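You operate a simulated robot arm through the tools that you are given. There is no shell and no other tool. Be economical: measure what you need, move in short steps, check, and stop when the job is done.

You are at the controls of a simulated robot arm. One attempt, no reset.

Task
The cap on the pink bottle sits loose: press it home.
Fine: use the press; slide out again, bottle back in the blue tray; leave the other bottles.
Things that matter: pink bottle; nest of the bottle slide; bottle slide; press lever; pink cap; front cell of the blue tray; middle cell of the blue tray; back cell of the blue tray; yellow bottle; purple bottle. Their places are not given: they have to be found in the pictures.

The check looks at the end state, three seconds after you hand in, the way a careful person would. Anything else that was tipped, shoved, dropped, spilled or broken makes it a failure. Lids that push on must go on centred and level and be pressed home; caps that screw on are set level and turned clockwise until they are tight.

Robot
A 7-joint arm with a two-finger parallel gripper, fixed in place. Base frame: the origin is at the foot of the arm, x ahead of it, y to its left, z up; the work surface is at about z = 0.6. Readings come in cm, degrees, newtons and seconds.
With the tool pointing down near the work surface it reaches from about 24 to 62 cm from the base axis. Its first joint turns from -66.0 to 66.0 degrees. Payload 2.6 kg.
The TCP is the grasp point between the finger pads, 3 cm short of the fingertips. In the tool frame z runs along the fingers and y along their closing line. The gripper opens to 9.4 cm. The fingers are 2.8 cm wide and 1 cm thick; the gripper's body (5 by 9.6 cm) begins 5.5 cm behind the TCP.
Orientation is told as [roll, pitch, yaw] about the base's x, y, z axes, in that order, counted from this pose: with the fingers straight down and closing along the base's y, the tool's x points along the base's -x, its y along +y and its z along -z.

Tools
- The arm moves only by the tool nudge_tool. Its argument "targets" is a list that holds one entry, the list of rows, each a list of 7 numbers: the shift along the tool's x, y, z in units of 400 mm (1.0 is 400 mm), then the turn, a rotation vector about the tool's x, y, z in units of 45 degrees (1.0 is 45 degrees), then the finger opening in cm, from 0 to 9.4. In form: [[[tx, ty, tz, rx, ry, rz, gripper], ...]]. A call has 1 to 8 rows; each row is the pose to reach, as a shift and turn from the pose commanded when the call began, along the tool's axes at that moment. A call with a number of a shift or a turn outside -1 to 1 is refused whole. A row lasts 0.2 s, in which the tool goes at most 5 cm and 8.6 degrees; a call with a longer step from one row to the next is refused whole, and so is a gripper value outside its range. Where a pose cannot be reached the arm comes as near as it can. A force on the tool above 70 N (or 10 N above the force at the start of the call, whichever is more), or a blocked arm, ends the call early, and 0.2 s more pass. Each finger travels about 7.2 cm/s and halts on what it meets, pressing with about 22 N; the grip force reading is that of the motor and also rises with nothing between the fingers. The clock runs only during rows and for 0.2 s after the last one: add rows that repeat a pose to give the fingers time. It gives the time, the measured TCP pose, the force on the tool (base axes), the opening and the grip force at its end, in the units of the frame above (readings bear some noise), and new pictures: "pictures" is both (left out), scene, wrist or none.
- Cameras (640 x 400 px; columns grow to the right, rows downward): "scene" is fixed at [3.42, 42.86, 56.85]; the picture's right is [-0.80, -0.60, 0.00], its down [-0.33, 0.43, -0.84] and it looks along [0.50, -0.67, -0.54] (base axes); focal length 217 px, centre (320, 200). "wrist" rides on the gripper at [7.6, 1.4, -10.3] in the tool frame; the picture's right is [-0.18, 0.98, 0.00], its down [-0.75, -0.14, -0.64] and it looks along [-0.63, -0.12, 0.77] (tool axes); focal length 243 px, centre (320, 200).
- point_at(camera, pixels): there is no depth. For up to 12 entries [column, row, z] of the newest picture of that camera ("zoom" is the newest enlarged one), the place [x, y] in the base frame at which the ray of that pixel passes the height z, good to about 0.2 cm. The clock stands still meanwhile.
- zoom(camera, box): a new picture of the part [left, top, right, bottom] of that camera's present view, enlarged. The clock stands still meanwhile.
- finish_job(): hands the job in; it is judged then, once.

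Go step by step. Measure first, check grasps and placings, and put right what went wrong. The budget is 80 turns and 170 pictures, counting those below and the enlarged ones. Unless the task says otherwise, let go and move clear before handing in, and close with one line.

The tools are called after "Call:" as name(argument=value, ...) on one line, values as JSON. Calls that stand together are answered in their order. nudge_tool: Moves the arm, as the interface text tells. Its arguments: {"type":"object","properties":{"targets":{"type":"array","items":{"type":"array","items":{"type":"array","items":{"type":"number"}}}},"pictures":{"type":"string","enum":["both","scene","wrist","none"]}},"required":["targets"]} The other tools are called the same way: point_at (camera, pixels) gives the place at which the rays of pixels pass given heights; zoom (camera, box) takes an enlarged picture of a part of a camera's view; finish_job () hands the job in.

At the start:

```text
clock: 0.0
position: [19.31, 22.54, 44.58]
orientation: [0.0, -0.1, 0.0]
wrist_force: [0.1, -0.3, -0.2]
width: 9.41
finger_force: 0.1
```

scene: 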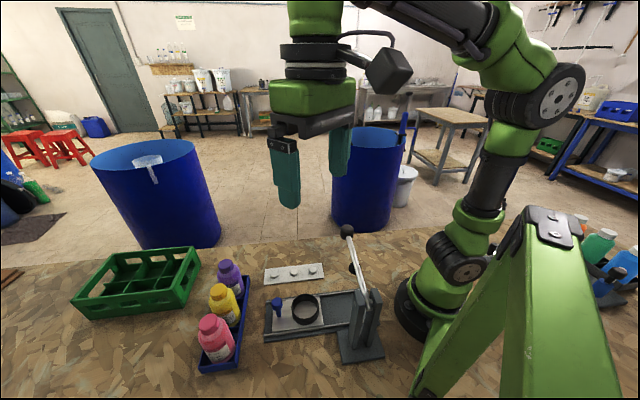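
wrist: 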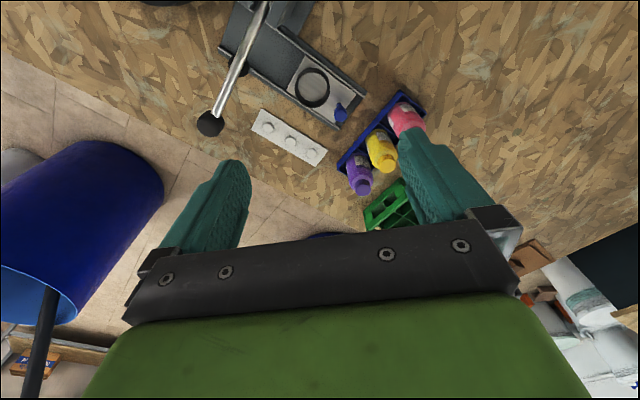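

The scene shows the blue tray with pink (215,335), yellow (223,300) and purple (230,275) bottles, and the press with slide and ring nest near (305,310). I'll zoom in to measure.

Call:
zoom(camera="scene", box=[180, 210, 400, 380])

Call:
zoom(camera="wrist", box=[190, 0, 450, 220])

```text
2.35 times, centred on (290, 295) of scene
```

zoom: 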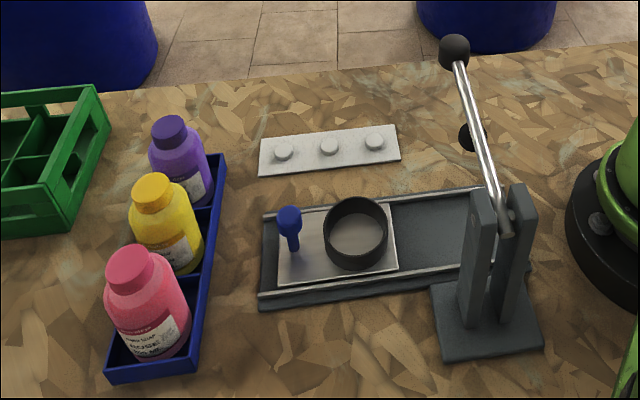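

```text
1.82 times, centred on (320, 110) of wrist
```

zoom: 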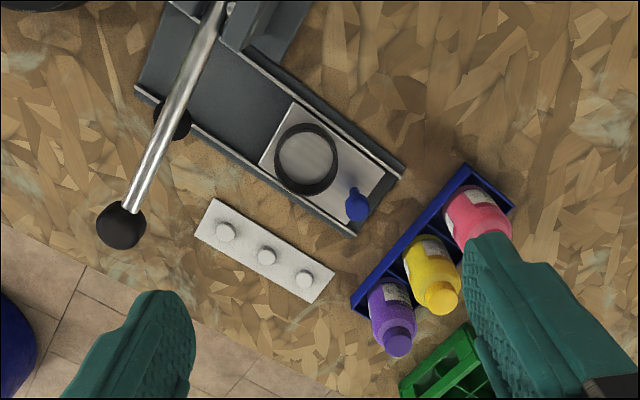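

Next I'll measure key points from both views to triangulate heights.

Call:
point_at(camera="scene", pixels=[[225.5, 339, 0.6], [225.5, 339, 8], [225, 299, 0.6], [225, 299, 12], [233, 268, 12], [248.6, 337, 0.6], [218.5, 369, 0.6], [257, 264, 2], [301.6, 310, 2], [302.5, 289, 4], [279, 285, 4], [345.5, 231, 20]])

Call:
point_at(camera="zoom", pixels=[[306, 160, 2], [306, 160, 4], [356, 207, 4], [356, 207, 6], [122, 225, 15], [122, 225, 25], [440, 297, 8], [440, 297, 14], [397, 341, 8], [397, 341, 14], [467, 165, 2], [353, 305, 2]])

```text
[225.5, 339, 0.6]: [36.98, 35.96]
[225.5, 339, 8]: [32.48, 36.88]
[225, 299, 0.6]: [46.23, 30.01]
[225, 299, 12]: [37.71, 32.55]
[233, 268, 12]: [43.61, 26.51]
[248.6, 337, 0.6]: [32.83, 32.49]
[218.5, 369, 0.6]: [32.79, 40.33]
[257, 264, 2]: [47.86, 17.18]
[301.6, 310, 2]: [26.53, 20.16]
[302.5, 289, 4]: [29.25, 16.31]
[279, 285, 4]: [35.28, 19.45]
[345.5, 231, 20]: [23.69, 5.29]
```

```text
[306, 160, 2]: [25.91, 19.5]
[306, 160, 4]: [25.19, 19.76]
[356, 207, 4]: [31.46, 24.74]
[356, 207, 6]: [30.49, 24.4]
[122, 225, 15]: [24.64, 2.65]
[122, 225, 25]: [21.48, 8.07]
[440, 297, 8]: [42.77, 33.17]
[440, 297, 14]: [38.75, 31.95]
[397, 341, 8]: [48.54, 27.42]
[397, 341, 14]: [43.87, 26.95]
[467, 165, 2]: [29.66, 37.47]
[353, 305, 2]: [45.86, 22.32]
```

My scene pixel mapping was off; I'll re-zoom the scene and measure directly in the zoomed picture.

Call:
zoom(camera="scene", box=[180, 220, 340, 380])

Call:
zoom(camera="scene", box=[180, 210, 400, 380])

Call:
point_at(camera="zoom", pixels=[[130, 261, 12], [130, 261, 16], [153, 184, 12], [153, 184, 14], [169, 126, 12], [169, 126, 14], [357, 232, 2], [357, 205, 4], [290, 218, 5], [455, 52, 22], [223, 157, 2], [198, 372, 2]])

```text
2.50 times, centred on (260, 300) of scene
```

zoom: 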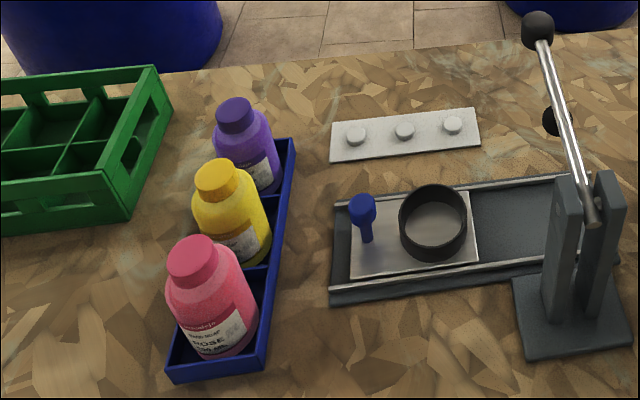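

```text
2.35 times, centred on (290, 295) of scene
```

zoom: 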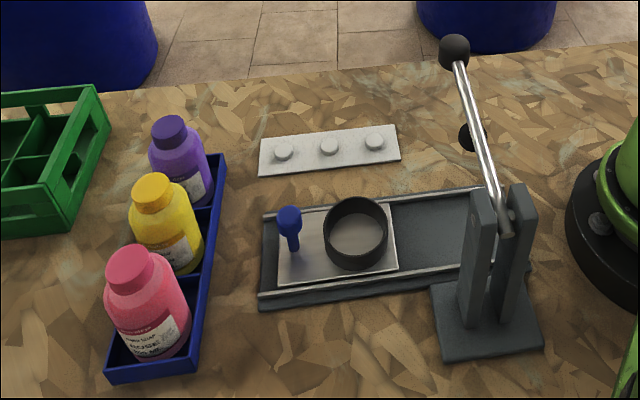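

```text
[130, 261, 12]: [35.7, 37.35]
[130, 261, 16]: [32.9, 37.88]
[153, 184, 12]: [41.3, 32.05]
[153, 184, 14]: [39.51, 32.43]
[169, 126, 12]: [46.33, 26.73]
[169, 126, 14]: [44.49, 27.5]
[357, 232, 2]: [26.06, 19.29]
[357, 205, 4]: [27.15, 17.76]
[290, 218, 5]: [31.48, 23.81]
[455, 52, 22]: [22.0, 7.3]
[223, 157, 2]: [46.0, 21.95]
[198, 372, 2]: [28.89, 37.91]
```

Ray crossings put pink near (34.5,37.5), nest near (26,19.4), and tray axis along (0.74,-0.68). I'll turn the tool 42.5° so the fingers will close across the tray, and view the press from the wrist.

Call:
nudge_tool(targets=[[[0, 0, 0, 0, 0, 0.189, 9.4], [0, 0, 0, 0, 0, 0.378, 9.4], [0, 0, 0, 0, 0, 0.567, 9.4], [0, 0, 0, 0, 0, 0.756, 9.4], [0, 0, 0, 0, 0, 0.944, 9.4]]], pictures="wrist")

```text
clock: 1.2
position: [19.43, 22.43, 44.56]
orientation: [0.1, 0.1, -42.6]
wrist_force: [-1.2, 0.5, 0.4]
width: 9.41
finger_force: 0.1
```

wrist: 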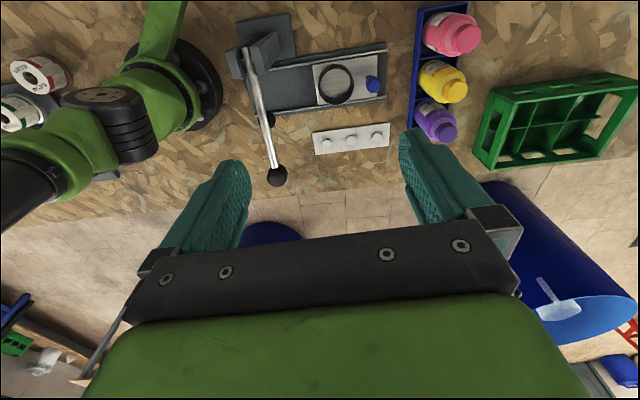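

The press, slide, and bottles are all in the top of the wrist view. I'll zoom on it.

Call:
zoom(camera="wrist", box=[220, 0, 490, 190])

```text
2.11 times, centred on (355, 95) of wrist
```

zoom: 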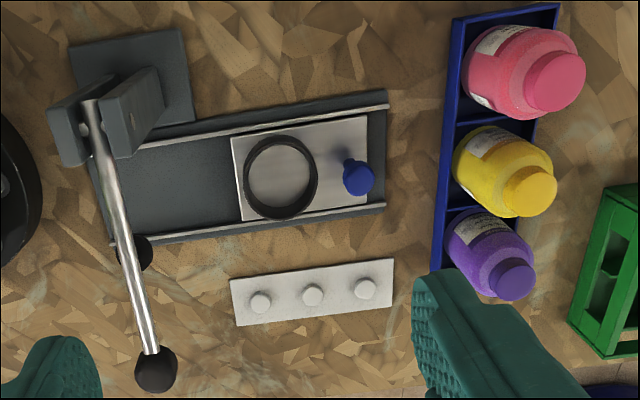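

Call:
point_at(camera="zoom", pixels=[[156, 370, 20], [156, 370, 24], [134, 252, 0.6], [90, 105, 10], [90, 105, 16], [561, 78, 13], [535, 187, 13], [515, 277, 13], [280, 177, 2], [358, 178, 5], [300, 127, 1.5], [312, 224, 1.5]])

Call:
point_at(camera="zoom", pixels=[[117, 225, 1.5], [128, 147, 1.5], [385, 108, 1.5], [385, 212, 1.5], [70, 50, 1], [182, 32, 1], [193, 118, 1], [455, 20, 2], [556, 6, 2], [432, 262, 2], [133, 70, 14], [60, 120, 14]])

Call:
point_at(camera="scene", pixels=[[347.4, 231.5, 20], [347.4, 231.5, 24], [368.6, 307, 10], [368.6, 307, 16], [209.2, 321, 13], [218.6, 287.5, 13], [225.5, 263.5, 13]])

```text
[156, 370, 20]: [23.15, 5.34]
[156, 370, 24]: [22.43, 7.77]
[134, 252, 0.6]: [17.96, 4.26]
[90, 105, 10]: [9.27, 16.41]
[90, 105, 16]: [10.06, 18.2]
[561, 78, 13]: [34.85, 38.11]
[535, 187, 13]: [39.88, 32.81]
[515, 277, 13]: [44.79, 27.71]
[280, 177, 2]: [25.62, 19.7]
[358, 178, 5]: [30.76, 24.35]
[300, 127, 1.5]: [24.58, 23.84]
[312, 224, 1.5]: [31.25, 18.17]
```

```text
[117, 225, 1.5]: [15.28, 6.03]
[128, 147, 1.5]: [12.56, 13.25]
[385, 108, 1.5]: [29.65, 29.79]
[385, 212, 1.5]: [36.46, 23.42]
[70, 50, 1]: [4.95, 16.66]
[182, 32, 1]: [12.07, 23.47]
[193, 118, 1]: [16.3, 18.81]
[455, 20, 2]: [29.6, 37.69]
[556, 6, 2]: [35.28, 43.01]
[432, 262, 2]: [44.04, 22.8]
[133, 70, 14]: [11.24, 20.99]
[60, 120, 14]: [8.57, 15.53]
```

```text
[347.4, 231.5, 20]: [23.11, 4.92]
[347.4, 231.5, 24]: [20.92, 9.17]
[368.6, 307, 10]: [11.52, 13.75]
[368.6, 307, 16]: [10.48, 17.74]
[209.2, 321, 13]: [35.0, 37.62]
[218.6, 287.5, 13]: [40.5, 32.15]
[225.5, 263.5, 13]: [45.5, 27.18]
```

Triangulated: pink bottle ≈ (35,37.7), top ~z 13; nest ≈ (25.8,19.5); knob ≈ (31.1,24.1,5); lever ball ≈ (23.1,5.1,20), swinging in the plane across the slide ~12 cm inward. I'll move above the pink bottle for a close look.

Call:
nudge_tool(targets=[[[-0.004, 0.078, 0.071, 0, 0, 0.011, 9.4], [-0.008, 0.156, 0.143, 0, 0, 0.022, 9.4], [-0.012, 0.234, 0.214, 0, 0, 0.033, 9.4], [-0.016, 0.312, 0.286, 0, 0, 0.044, 9.4], [-0.02, 0.39, 0.357, 0, 0, 0.055, 9.4], [-0.024, 0.468, 0.429, 0, 0, 0.066, 9.4], [-0.028, 0.544, 0.5, 0, 0, 0.0755, 9.4]]])

```text
clock: 2.8
position: [35.07, 38.1, 24.49]
orientation: [0.2, 0.1, -45.9]
wrist_force: [0.6, 0.0, 0.3]
width: 9.39
finger_force: 0.1
```

scene: 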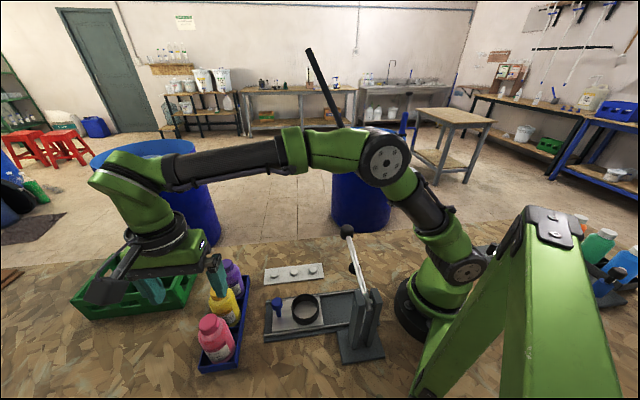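
wrist: 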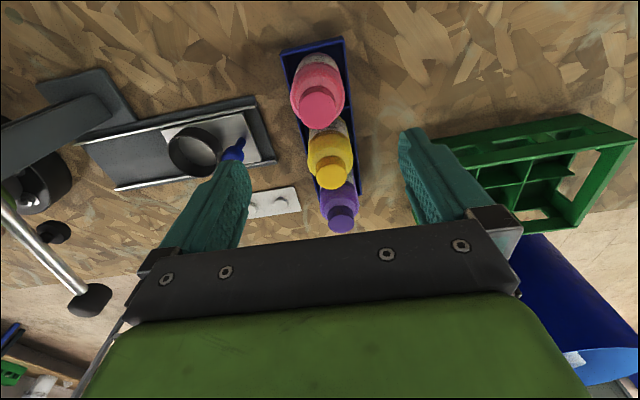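

Now a close zoom on the pink bottle from the wrist view.

Call:
zoom(camera="wrist", box=[250, 30, 390, 120])

Call:
point_at(camera="wrist", pixels=[[319, 103, 12], [319, 103, 13], [319, 103, 14], [335, 176, 13], [283, 55, 2], [344, 41, 2], [292, 92, 8], [345, 88, 8], [318, 62, 1], [193, 152, 2], [234, 153, 5]])

Call:
point_at(camera="scene", pixels=[[208, 322, 12], [208, 322, 13], [208, 322, 14]])

Call:
zoom(camera="scene", box=[180, 290, 260, 380])

```text
4.44 times, centred on (320, 75) of wrist
```

zoom: 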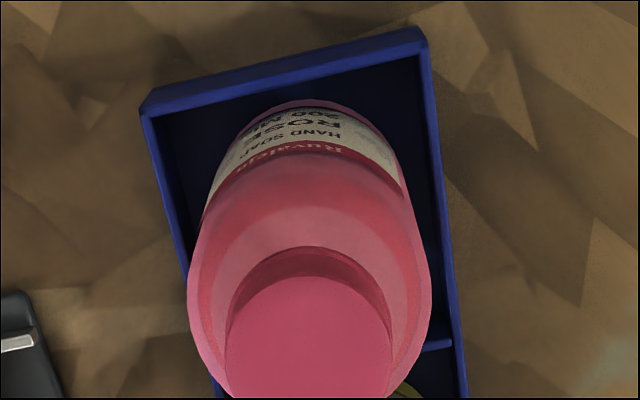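

```text
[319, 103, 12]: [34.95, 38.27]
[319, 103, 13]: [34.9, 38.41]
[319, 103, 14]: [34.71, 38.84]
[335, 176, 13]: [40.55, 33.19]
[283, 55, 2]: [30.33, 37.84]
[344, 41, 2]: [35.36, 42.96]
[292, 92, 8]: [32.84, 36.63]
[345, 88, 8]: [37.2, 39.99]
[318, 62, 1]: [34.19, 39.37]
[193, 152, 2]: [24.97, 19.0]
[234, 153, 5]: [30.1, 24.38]
```

```text
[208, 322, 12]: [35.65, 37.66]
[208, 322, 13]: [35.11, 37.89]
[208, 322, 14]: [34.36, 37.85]
```

```text
4.44 times, centred on (220, 335) of scene
```

zoom: 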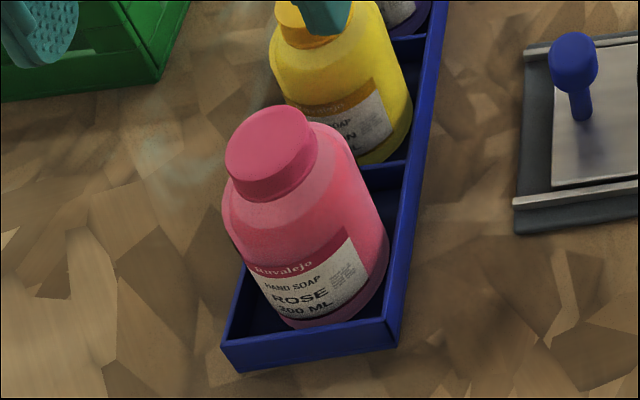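

Body ≈5.4 cm wide at (35.0,38.1), aligned with the TCP now; cap top ≈z 13. I'll descend to z≈9 so the pads reach the upper body while the palm stays clear of the cap.

Call:
nudge_tool(targets=[[[0, 0, 0.1, 0, 0, 0, 9.4], [0, 0, 0.2, 0, 0, 0, 9.4], [0, 0, 0.3, 0, 0, 0, 9.4], [0, 0, 0.35, 0, 0, 0, 9.4], [0, 0, 0.385, 0, 0, 0, 9.4]]])

```text
clock: 4.0
position: [34.93, 37.85, 9.38]
orientation: [0.0, 0.1, -45.7]
wrist_force: [0.4, -0.2, 0.1]
width: 9.41
finger_force: 0.1
```

scene: 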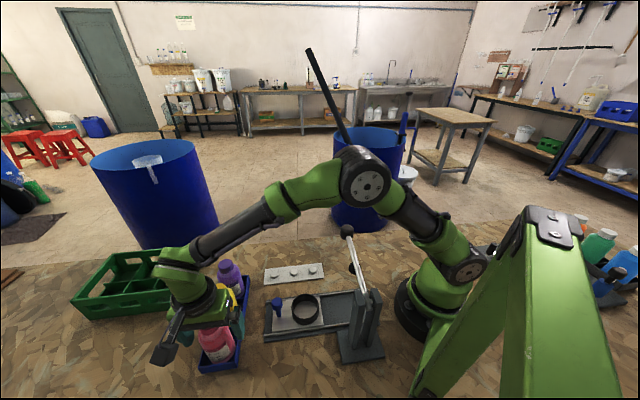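
wrist: 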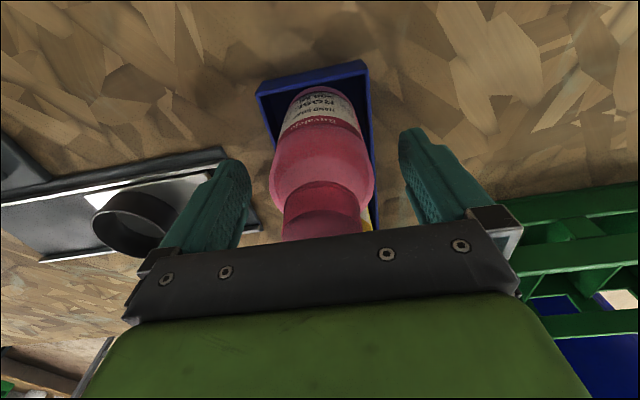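

Bottle sits between the fingers (col ~322). Checking closely before closing.

Call:
zoom(camera="scene", box=[150, 280, 270, 380])

```text
4.00 times, centred on (210, 330) of scene
```

zoom: 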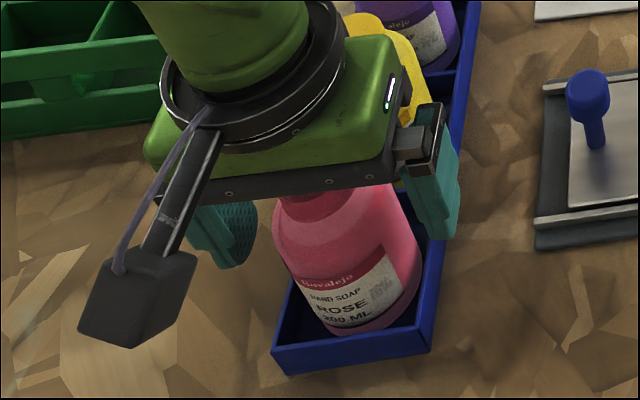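

Clear all round; closing on the body.

Call:
nudge_tool(targets=[[[0, 0, 0, 0, 0, 0, 7], [0, 0, 0, 0, 0, 0, 6], [0, 0, 0, 0, 0, 0, 4.5], [0, 0, 0, 0, 0, 0, 4.5], [0, 0, 0, 0, 0, 0, 4.5]]])

```text
clock: 5.2
position: [34.81, 37.82, 9.6]
orientation: [0.1, 0.1, -45.7]
wrist_force: [1.0, 0.7, -0.1]
width: 5.45
finger_force: 21.8
```

scene: 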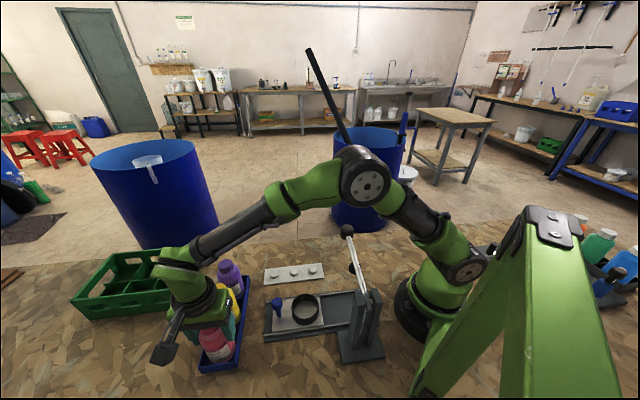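
wrist: 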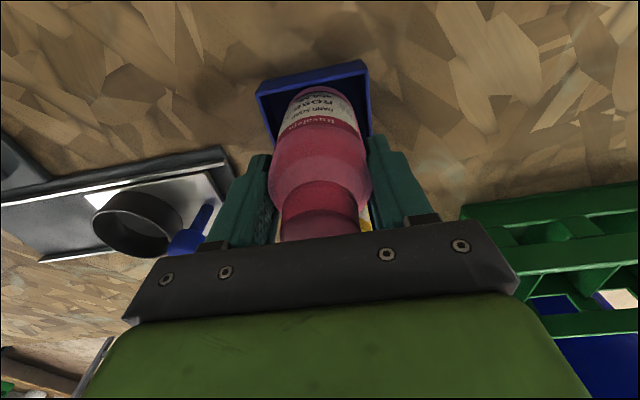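

Gripped at 5.45 cm. Lifting straight and gently.

Call:
nudge_tool(targets=[[[0, 0, -0.02, 0, 0, 0, 4.5], [0, 0, -0.06, 0, 0, 0, 4.5], [0, 0, -0.11, 0, 0, 0, 4.5], [0, 0, -0.16, 0, 0, 0, 4.5], [0, 0, -0.21, 0, 0, 0, 4.5], [0, 0, -0.25, 0, 0, 0, 4.5], [0, 0, -0.275, 0, 0, 0, 4.5]]])

```text
clock: 6.8
position: [34.85, 37.64, 20.41]
orientation: [0.1, 0.2, -46.0]
wrist_force: [0.9, -0.4, -2.1]
width: 5.46
finger_force: 21.8
```

scene: 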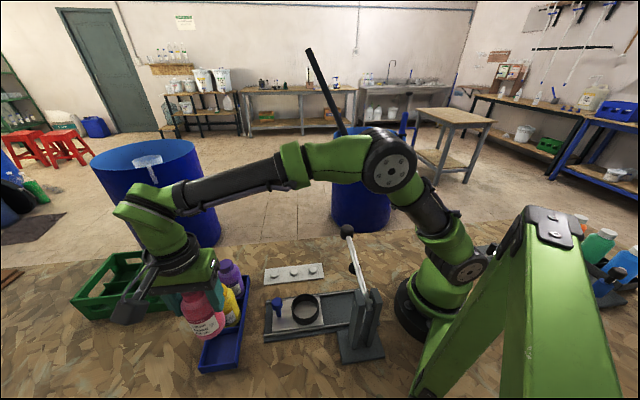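
wrist: 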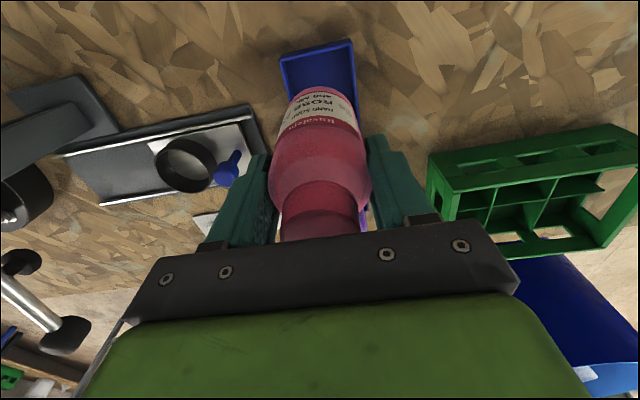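

Bottle and cap are lifted cleanly. Now refine the nest centre before moving there.

Call:
zoom(camera="wrist", box=[60, 100, 270, 220])

Call:
zoom(camera="scene", box=[255, 270, 355, 345])

```text
3.05 times, centred on (165, 160) of wrist
```

zoom: 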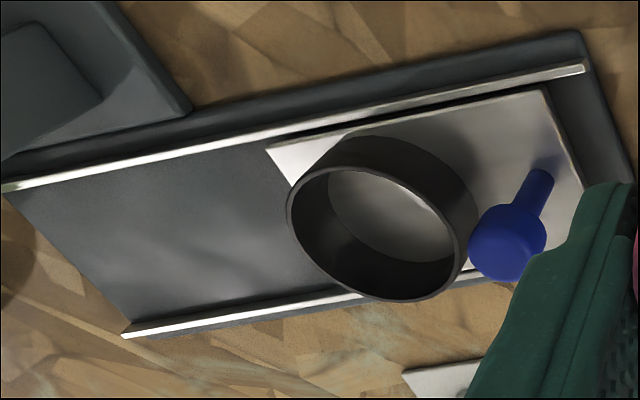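

```text
5.33 times, centred on (305, 308) of scene
```

zoom: 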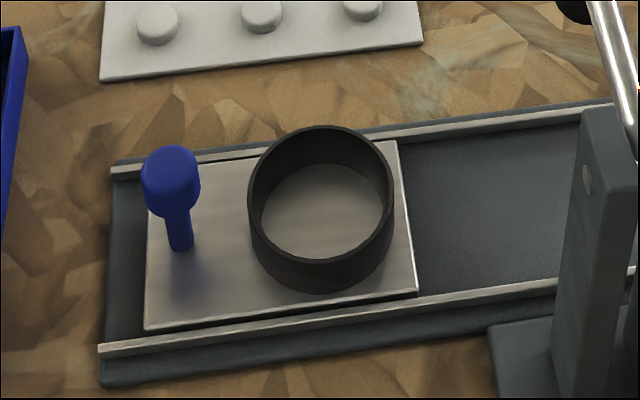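

Call:
point_at(camera="zoom", pixels=[[320.5, 194, 3], [320.5, 194, 4], [248, 192, 4], [393, 196, 4], [182, 246, 1.5], [170, 180, 5], [170, 180, 6], [325, 291, 1.5], [417, 292, 1.5], [398, 142, 1.5], [145, 330, 1.5]])

Call:
point_at(camera="wrist", pixels=[[183.7, 170.8, 3], [183.7, 170.8, 4], [226.6, 174, 5], [226.6, 174, 6], [238, 152, 1.5], [189, 166, 1.5]])

```text
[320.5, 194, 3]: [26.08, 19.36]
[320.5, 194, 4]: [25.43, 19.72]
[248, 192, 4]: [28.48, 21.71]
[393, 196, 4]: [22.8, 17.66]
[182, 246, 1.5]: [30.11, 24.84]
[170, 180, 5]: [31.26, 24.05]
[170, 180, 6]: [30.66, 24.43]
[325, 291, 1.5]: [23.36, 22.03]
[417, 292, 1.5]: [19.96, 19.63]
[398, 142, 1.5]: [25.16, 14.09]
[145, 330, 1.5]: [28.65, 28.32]
```

```text
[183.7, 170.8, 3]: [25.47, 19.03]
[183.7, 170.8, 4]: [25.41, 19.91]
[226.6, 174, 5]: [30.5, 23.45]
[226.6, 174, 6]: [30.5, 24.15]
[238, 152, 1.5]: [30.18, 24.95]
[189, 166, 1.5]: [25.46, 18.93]
```

Rim centre ≈ (25.4,19.8) at z 4, knob ≈ (30.6,24.3,6). Carrying the bottle above the nest.

Call:
nudge_tool(targets=[[[-0.015, -0.045, 0, 0, 0, 0, 4.5], [-0.038, -0.115, 0, 0, 0, 0, 4.5], [-0.064, -0.193, 0, 0, 0, 0, 4.5], [-0.09, -0.271, 0, 0, 0, 0, 4.5], [-0.116, -0.349, 0, 0, 0, 0, 4.5], [-0.14, -0.422, 0, 0, 0, 0, 4.5], [-0.155, -0.467, 0, 0, 0, 0, 4.5], [-0.16, -0.482, 0, 0, 0, 0, 4.5]]])

```text
clock: 8.6
position: [25.37, 19.58, 20.3]
orientation: [0.3, 0.0, -45.8]
wrist_force: [-0.1, 0.2, -1.9]
width: 5.49
finger_force: 21.6
```

scene: 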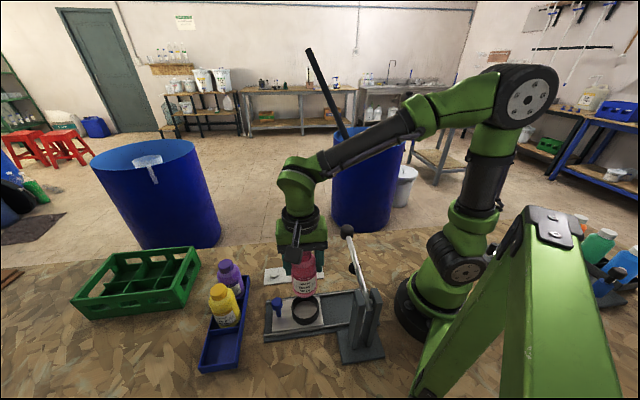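
wrist: 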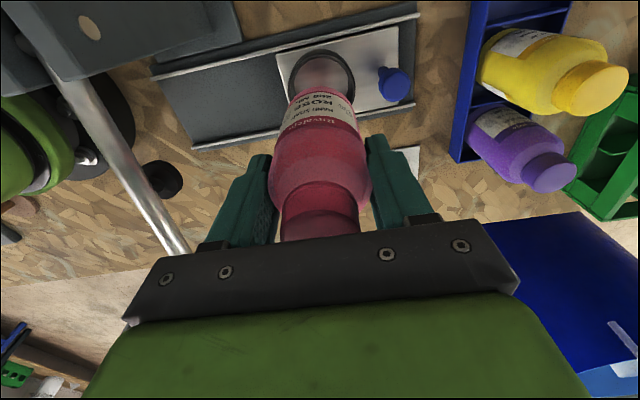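

Bottle is over the ring. Lowering 6 cm to check alignment just above the rim.

Call:
nudge_tool(targets=[[[0, 0, 0.04, 0, 0, 0, 4.5], [0, 0, 0.08, 0, 0, 0, 4.5], [0, 0, 0.12, 0, 0, 0, 4.5], [0, 0, 0.15, 0, 0, 0, 4.5], [0, 0, 0.15, 0, 0, 0, 4.5]]], pictures="none")

Call:
zoom(camera="wrist", box=[240, 0, 420, 150])

Call:
zoom(camera="scene", box=[255, 250, 365, 345])

```text
clock: 9.8
position: [25.47, 19.84, 14.09]
orientation: [0.0, 0.0, -45.9]
wrist_force: [1.3, 0.2, -1.9]
width: 5.45
finger_force: 22.0
```

```text
2.67 times, centred on (330, 75) of wrist
```

zoom: 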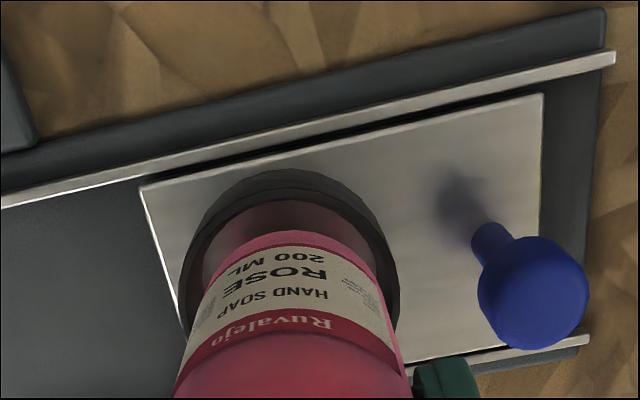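

```text
4.21 times, centred on (310, 298) of scene
```

zoom: 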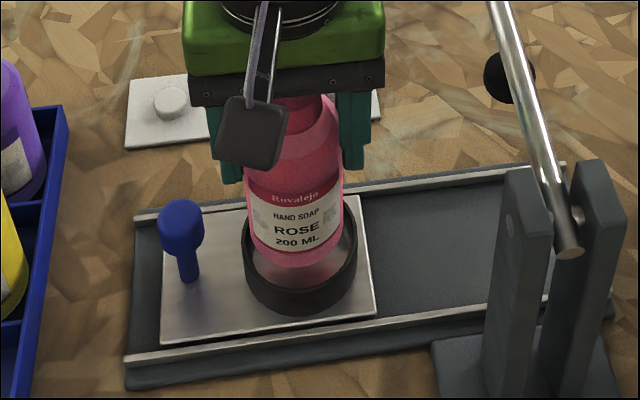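

Bottle is centred over the ring in both views. Lowering into it.

Call:
nudge_tool(targets=[[[0, 0, 0.02, 0, 0, 0, 4.5], [0, 0, 0.04, 0, 0, 0, 4.5], [0, 0, 0.06, 0, 0, 0, 4.5], [0, 0, 0.08, 0, 0, 0, 4.5], [0, 0, 0.085, 0, 0, 0, 4.5]]])

```text
clock: 11.0
position: [25.52, 19.92, 10.84]
orientation: [0.1, 0.1, -45.9]
wrist_force: [0.4, 0.4, -1.9]
width: 5.46
finger_force: 21.7
```

scene: 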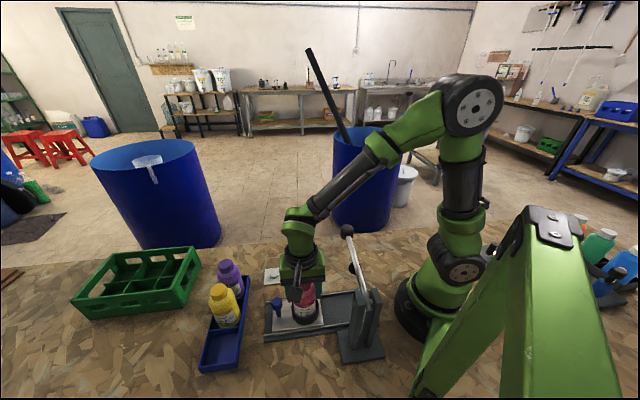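
wrist: 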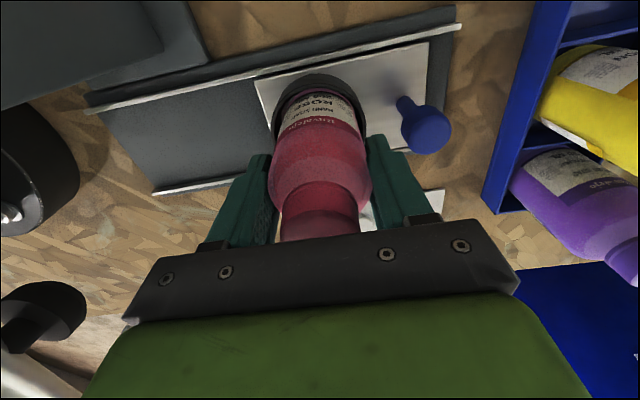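

It's inside the ring with no contact. Easing down in small steps watching the vertical force.

Call:
nudge_tool(targets=[[[0, 0, 0.006, 0, 0, 0, 4.5], [0, 0, 0.012, 0, 0, 0, 4.5], [0, 0, 0.016, 0, 0, 0, 4.5]]], pictures="none")

```text
clock: 11.8
position: [25.75, 19.96, 10.41]
orientation: [0.4, 0.0, -45.9]
wrist_force: [-1.0, -5.7, 26.1]
width: 5.51
finger_force: 21.8
```

A 28 N rise: contact at TCP z≈10.4. Checking whether it's the floor or the rim.

Call:
zoom(camera="wrist", box=[240, 40, 420, 160])

Call:
zoom(camera="scene", box=[265, 260, 345, 335])

```text
3.33 times, centred on (330, 100) of wrist
```

zoom: 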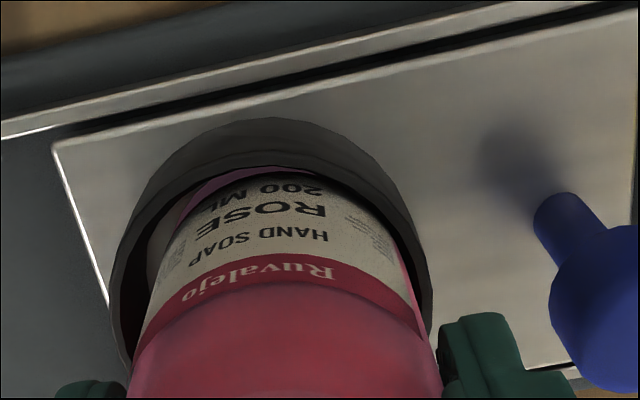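

```text
5.33 times, centred on (305, 298) of scene
```

zoom: 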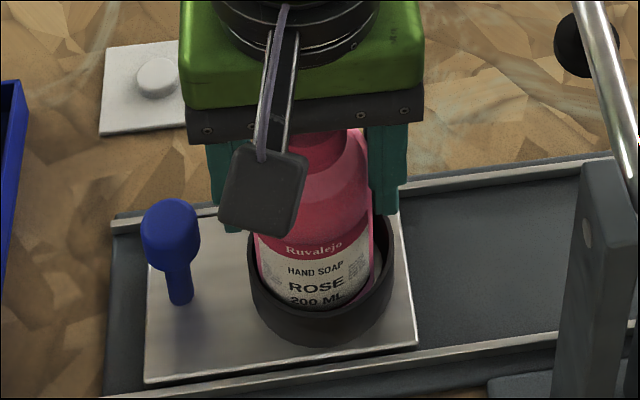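

Bottom is below the rim all round, so it's on the nest floor. Relaxing slightly and releasing.

Call:
nudge_tool(targets=[[[0, 0, -0.004, 0, 0, 0, 4.5], [0, 0, -0.004, 0, 0, 0, 6], [0, 0, -0.004, 0, 0, 0, 7.5], [0, 0, -0.004, 0, 0, 0, 9], [0, 0, -0.004, 0, 0, 0, 9]]], pictures="none")

Call:
zoom(camera="scene", box=[265, 260, 345, 335])

```text
clock: 13.0
position: [25.4, 19.87, 10.32]
orientation: [-0.1, 0.0, -45.8]
wrist_force: [-2.6, -1.1, -1.7]
width: 8.85
finger_force: 0.0
```

```text
5.33 times, centred on (305, 298) of scene
```

zoom: 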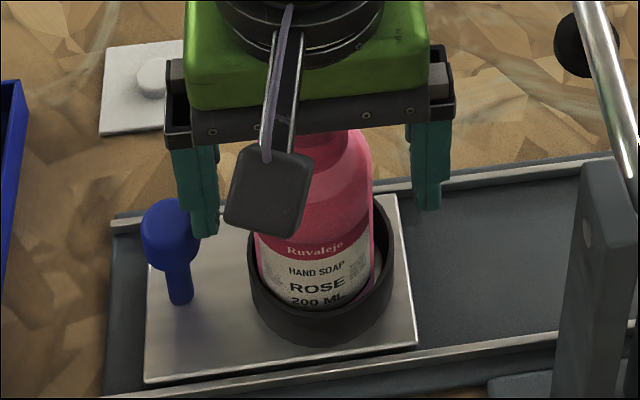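

Bottle stands by itself in the nest. Rising straight clear.

Call:
nudge_tool(targets=[[[0, 0, -0.06, 0, 0, 0, 9.4], [0, 0, -0.14, 0, 0, 0, 9.4], [0, 0, -0.24, 0, 0, 0, 9.4], [0, 0, -0.34, 0, 0, 0, 9.4]]])

Call:
zoom(camera="scene", box=[255, 250, 365, 345])

```text
clock: 14.0
position: [25.46, 19.53, 24.15]
orientation: [0.2, 0.0, -45.9]
wrist_force: [-0.5, -0.2, -1.1]
width: 9.4
finger_force: 0.1
```

scene: 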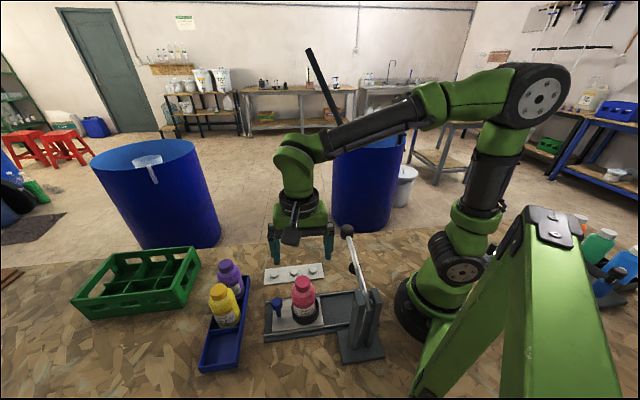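
wrist: 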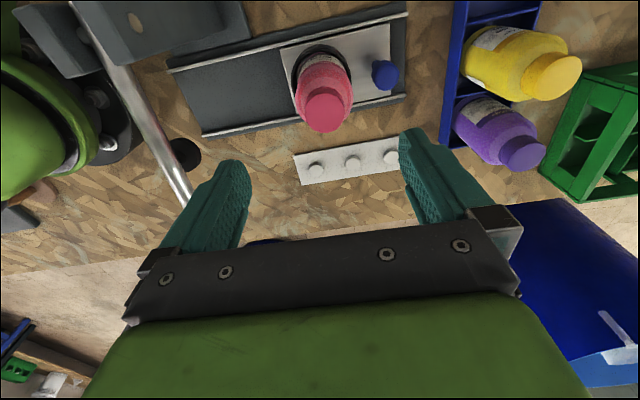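

```text
4.21 times, centred on (310, 298) of scene
```

zoom: 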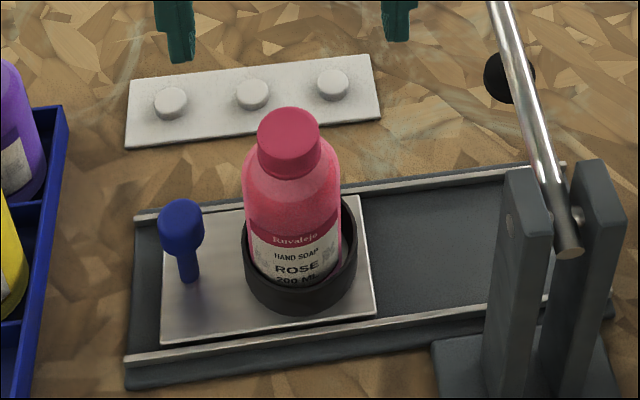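

The bottle is seated with its cap on. Next I'll go outboard of the blue knob with closed fingers, to push the slide in.

Call:
nudge_tool(targets=[[[-0.003, 0.09, 0, 0, 0, 0, 6], [-0.007, 0.18, 0, 0, 0, 0, 3], [-0.007, 0.25, 0, 0, 0, 0, 0], [-0.007, 0.25, 0.1, 0, 0, 0, 0], [-0.007, 0.25, 0.2, 0, 0, 0, 0], [-0.007, 0.25, 0.3, 0, 0, 0, 0], [-0.007, 0.25, 0.38, 0, 0, 0, 0], [-0.007, 0.25, 0.42, 0, 0, 0, 0]]])

Call:
zoom(camera="scene", box=[215, 250, 365, 345])

```text
clock: 15.8
position: [33.01, 26.34, 7.05]
orientation: [0.1, 0.1, -45.9]
wrist_force: [0.6, -0.1, -0.3]
width: 0.0
finger_force: 22.5
```

scene: 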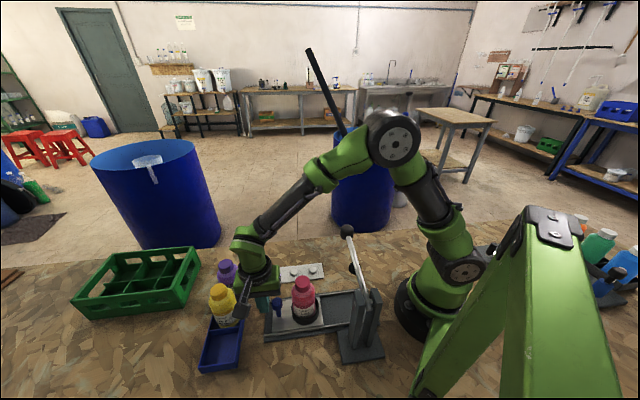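
wrist: 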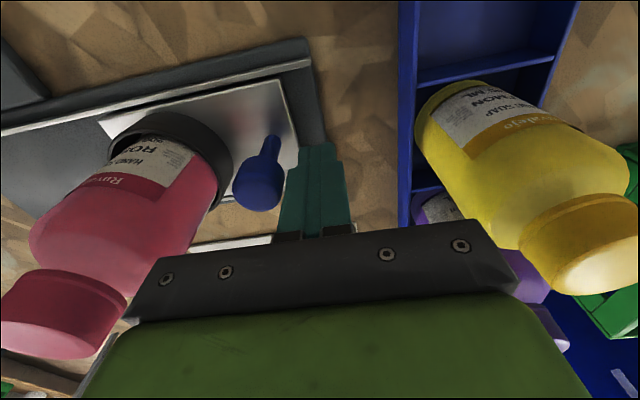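

```text
4.21 times, centred on (290, 298) of scene
```

zoom: 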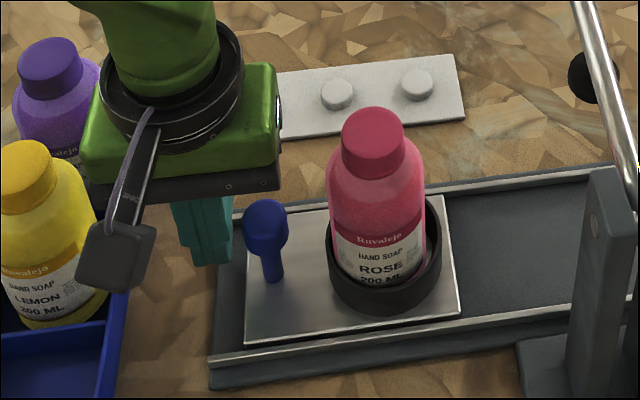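

Fingers line up with the knob in line with the rails. Pushing slowly inward along the slide.

Call:
nudge_tool(targets=[[[0, -0.02, 0, 0, 0, 0, 0], [0, -0.035, 0, 0, 0, 0, 0], [0, -0.05, 0, 0, 0, 0, 0], [0, -0.07, 0, 0, 0, 0, 0], [0, -0.09, 0, 0, 0, 0, 0], [0, -0.11, 0, 0, 0, 0, 0], [0, -0.13, 0, 0, 0, 0, 0], [0, -0.15, 0, 0, 0, 0, 0]]])

Call:
zoom(camera="scene", box=[245, 230, 395, 345])

```text
clock: 17.6
position: [28.52, 22.25, 7.33]
orientation: [0.1, 0.0, -45.8]
wrist_force: [1.4, 0.2, -0.9]
width: 0.0
finger_force: 21.9
```

scene: 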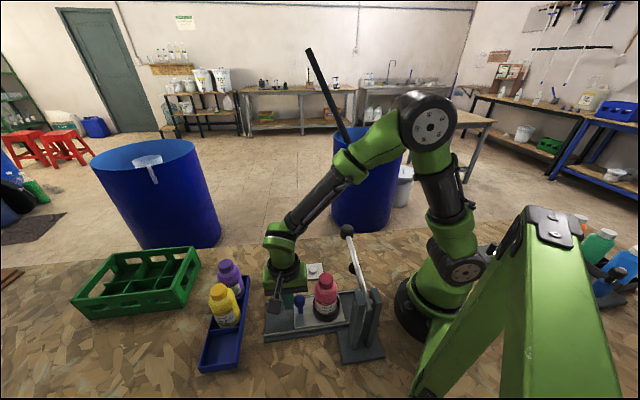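
wrist: 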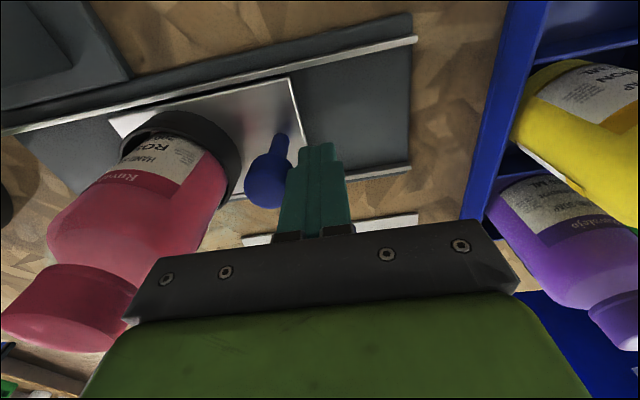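

```text
3.48 times, centred on (320, 288) of scene
```

zoom: 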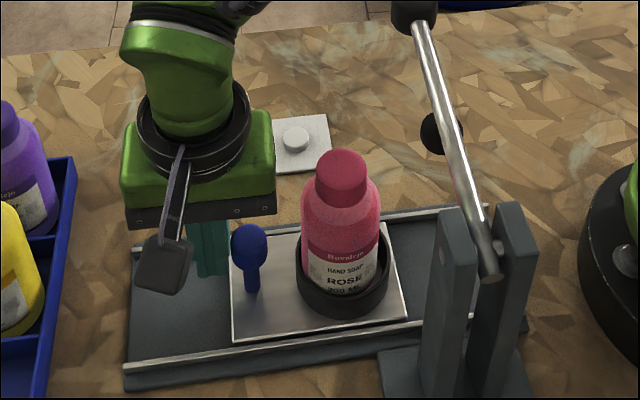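

The carriage slides smoothly with the bottle upright. Continuing.

Call:
nudge_tool(targets=[[[0, -0.02, 0, 0, 0, 0, 0], [0, -0.04, 0, 0, 0, 0, 0], [0, -0.06, 0, 0, 0, 0, 0], [0, -0.08, 0, 0, 0, 0, 0], [0, -0.1, 0, 0, 0, 0, 0], [0, -0.12, 0, 0, 0, 0, 0], [0, -0.14, 0, 0, 0, 0, 0], [0, -0.15, 0, 0, 0, 0, 0]]])

Call:
zoom(camera="scene", box=[265, 220, 415, 345])

```text
clock: 19.4
position: [24.37, 18.12, 7.05]
orientation: [0.1, 0.1, -45.9]
wrist_force: [-0.6, -0.1, 0.4]
width: 0.0
finger_force: 22.1
```

scene: 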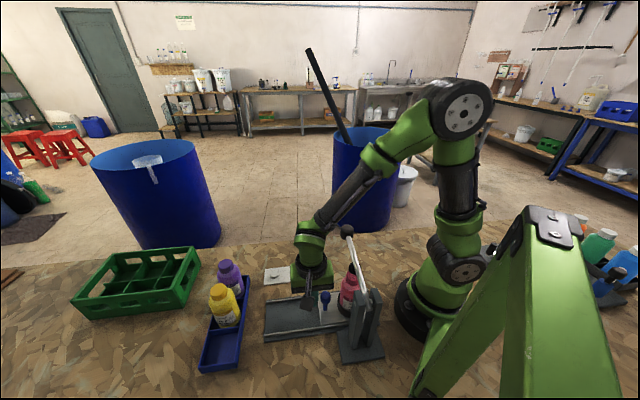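
wrist: 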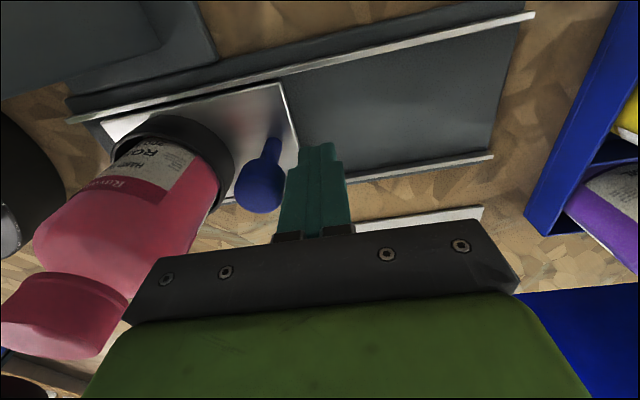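

```text
3.20 times, centred on (340, 282) of scene
```

zoom: 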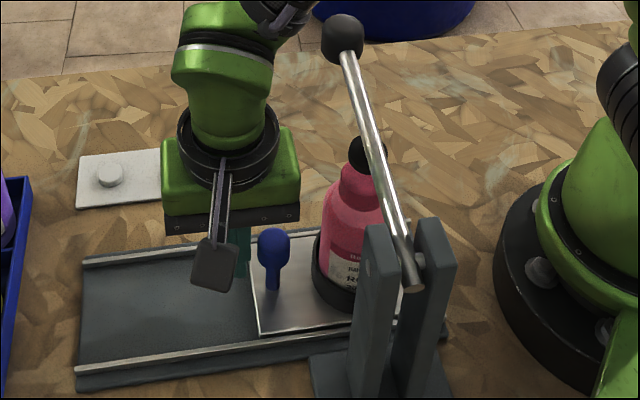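

The black blob near (355,267) triangulates to (17,10.9,16): it's the pressing pad under the lever. Nest is ~1.5 cm short of it; pushing gently to the stop.

Call:
nudge_tool(targets=[[[0, -0.01, 0, 0, 0, 0, 0], [0, -0.02, 0, 0, 0, 0, 0], [0, -0.028, 0, 0, 0, 0, 0], [0, -0.036, 0, 0, 0, 0, 0], [0, -0.04, 0, 0, 0, 0, 0]]])

Call:
zoom(camera="scene", box=[305, 220, 405, 345])

```text
clock: 20.6
position: [23.86, 17.68, 7.46]
orientation: [1.8, -0.2, -45.4]
wrist_force: [37.4, 42.8, -22.5]
width: 0.02
finger_force: 21.5
```

scene: 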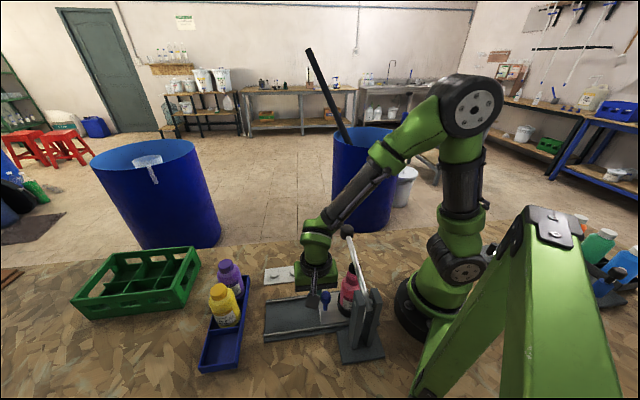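
wrist: 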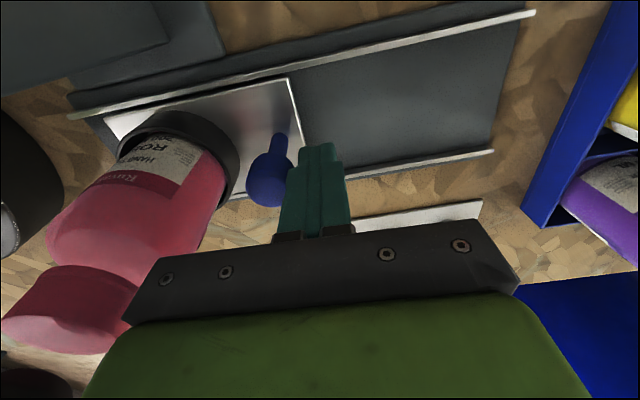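

```text
3.20 times, centred on (355, 282) of scene
```

zoom: 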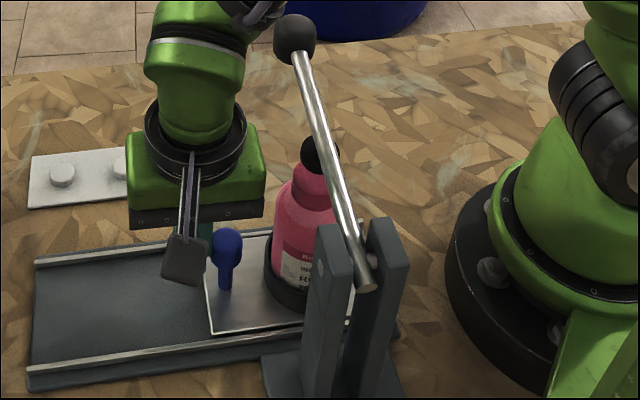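

The slide reached its stop (57 N). Backing off the knob, then rising clear.

Call:
nudge_tool(targets=[[[0, 0.03, 0, 0, 0, 0, 0], [0, 0.08, 0, 0, 0, 0, 0], [0, 0.11, 0, 0, 0, 0, 0], [0, 0.11, -0.1, 0, 0, 0, 0], [0, 0.11, -0.2, 0, 0, 0, 2], [0, 0.11, -0.3, 0, 0, 0, 5], [0, 0.11, -0.4, 0, 0, 0, 6], [0, 0.11, -0.5, 0, 0, 0, 6]]])

Call:
zoom(camera="scene", box=[305, 220, 405, 345])

Call:
zoom(camera="wrist", box=[60, 0, 400, 200])

```text
clock: 22.4
position: [26.45, 19.82, 27.27]
orientation: [0.1, 0.1, -45.8]
wrist_force: [0.4, -0.6, 0.8]
width: 5.98
finger_force: 0.0
```

scene: 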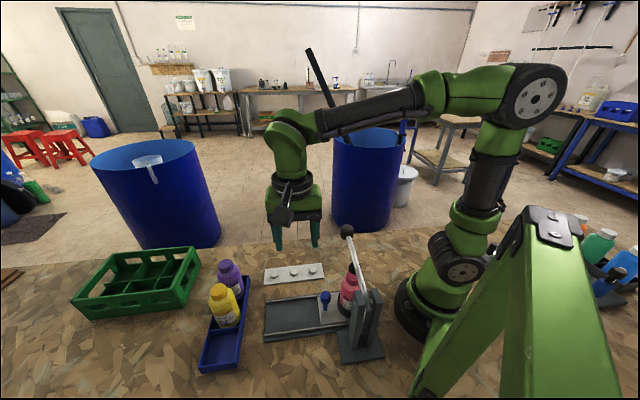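
wrist: 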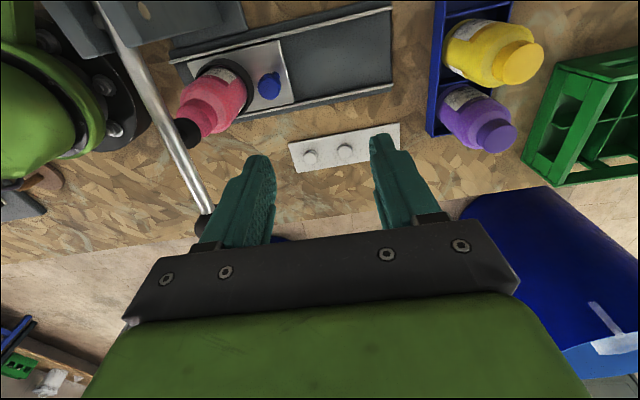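

```text
3.20 times, centred on (355, 282) of scene
```

zoom: 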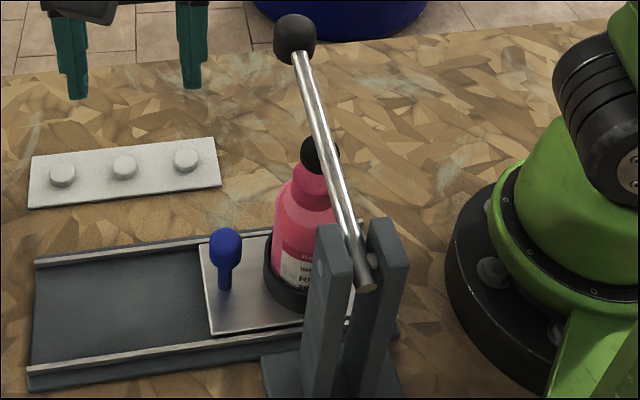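

```text
1.88 times, centred on (230, 100) of wrist
```

zoom: 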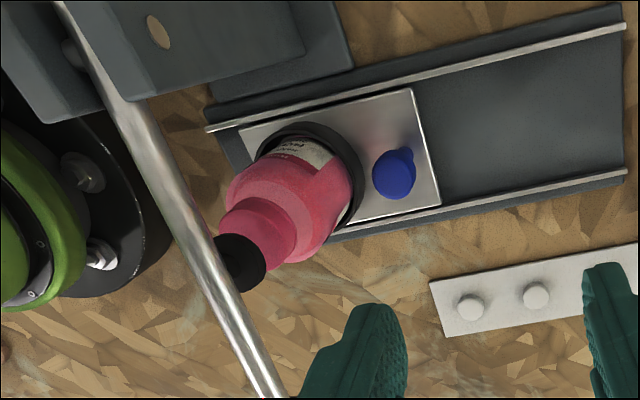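

Checking that cap and pad line up horizontally, and the ball's position.

Call:
point_at(camera="wrist", pixels=[[194, 118, 14], [187.4, 133, 15], [187.4, 133, 16], [229, 85, 4], [269, 85, 6], [203, 220, 20], [203, 226, 20]])

Call:
point_at(camera="zoom", pixels=[[240, 262, 15], [240, 262, 16], [255, 230, 14]])

Call:
point_at(camera="scene", pixels=[[355, 267, 15], [355, 267, 16], [347, 231.3, 20], [347, 231.3, 21], [326, 298, 6]])

```text
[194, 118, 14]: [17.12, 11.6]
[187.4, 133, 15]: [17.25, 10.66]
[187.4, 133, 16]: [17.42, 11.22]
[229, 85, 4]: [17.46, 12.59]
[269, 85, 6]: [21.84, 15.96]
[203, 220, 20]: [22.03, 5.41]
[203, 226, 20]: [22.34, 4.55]
```

```text
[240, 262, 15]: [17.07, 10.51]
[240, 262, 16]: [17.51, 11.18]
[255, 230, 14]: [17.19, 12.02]
```

```text
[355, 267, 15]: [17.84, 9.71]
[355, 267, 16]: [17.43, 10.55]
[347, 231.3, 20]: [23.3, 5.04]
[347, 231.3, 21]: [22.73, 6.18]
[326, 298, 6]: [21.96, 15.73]
```

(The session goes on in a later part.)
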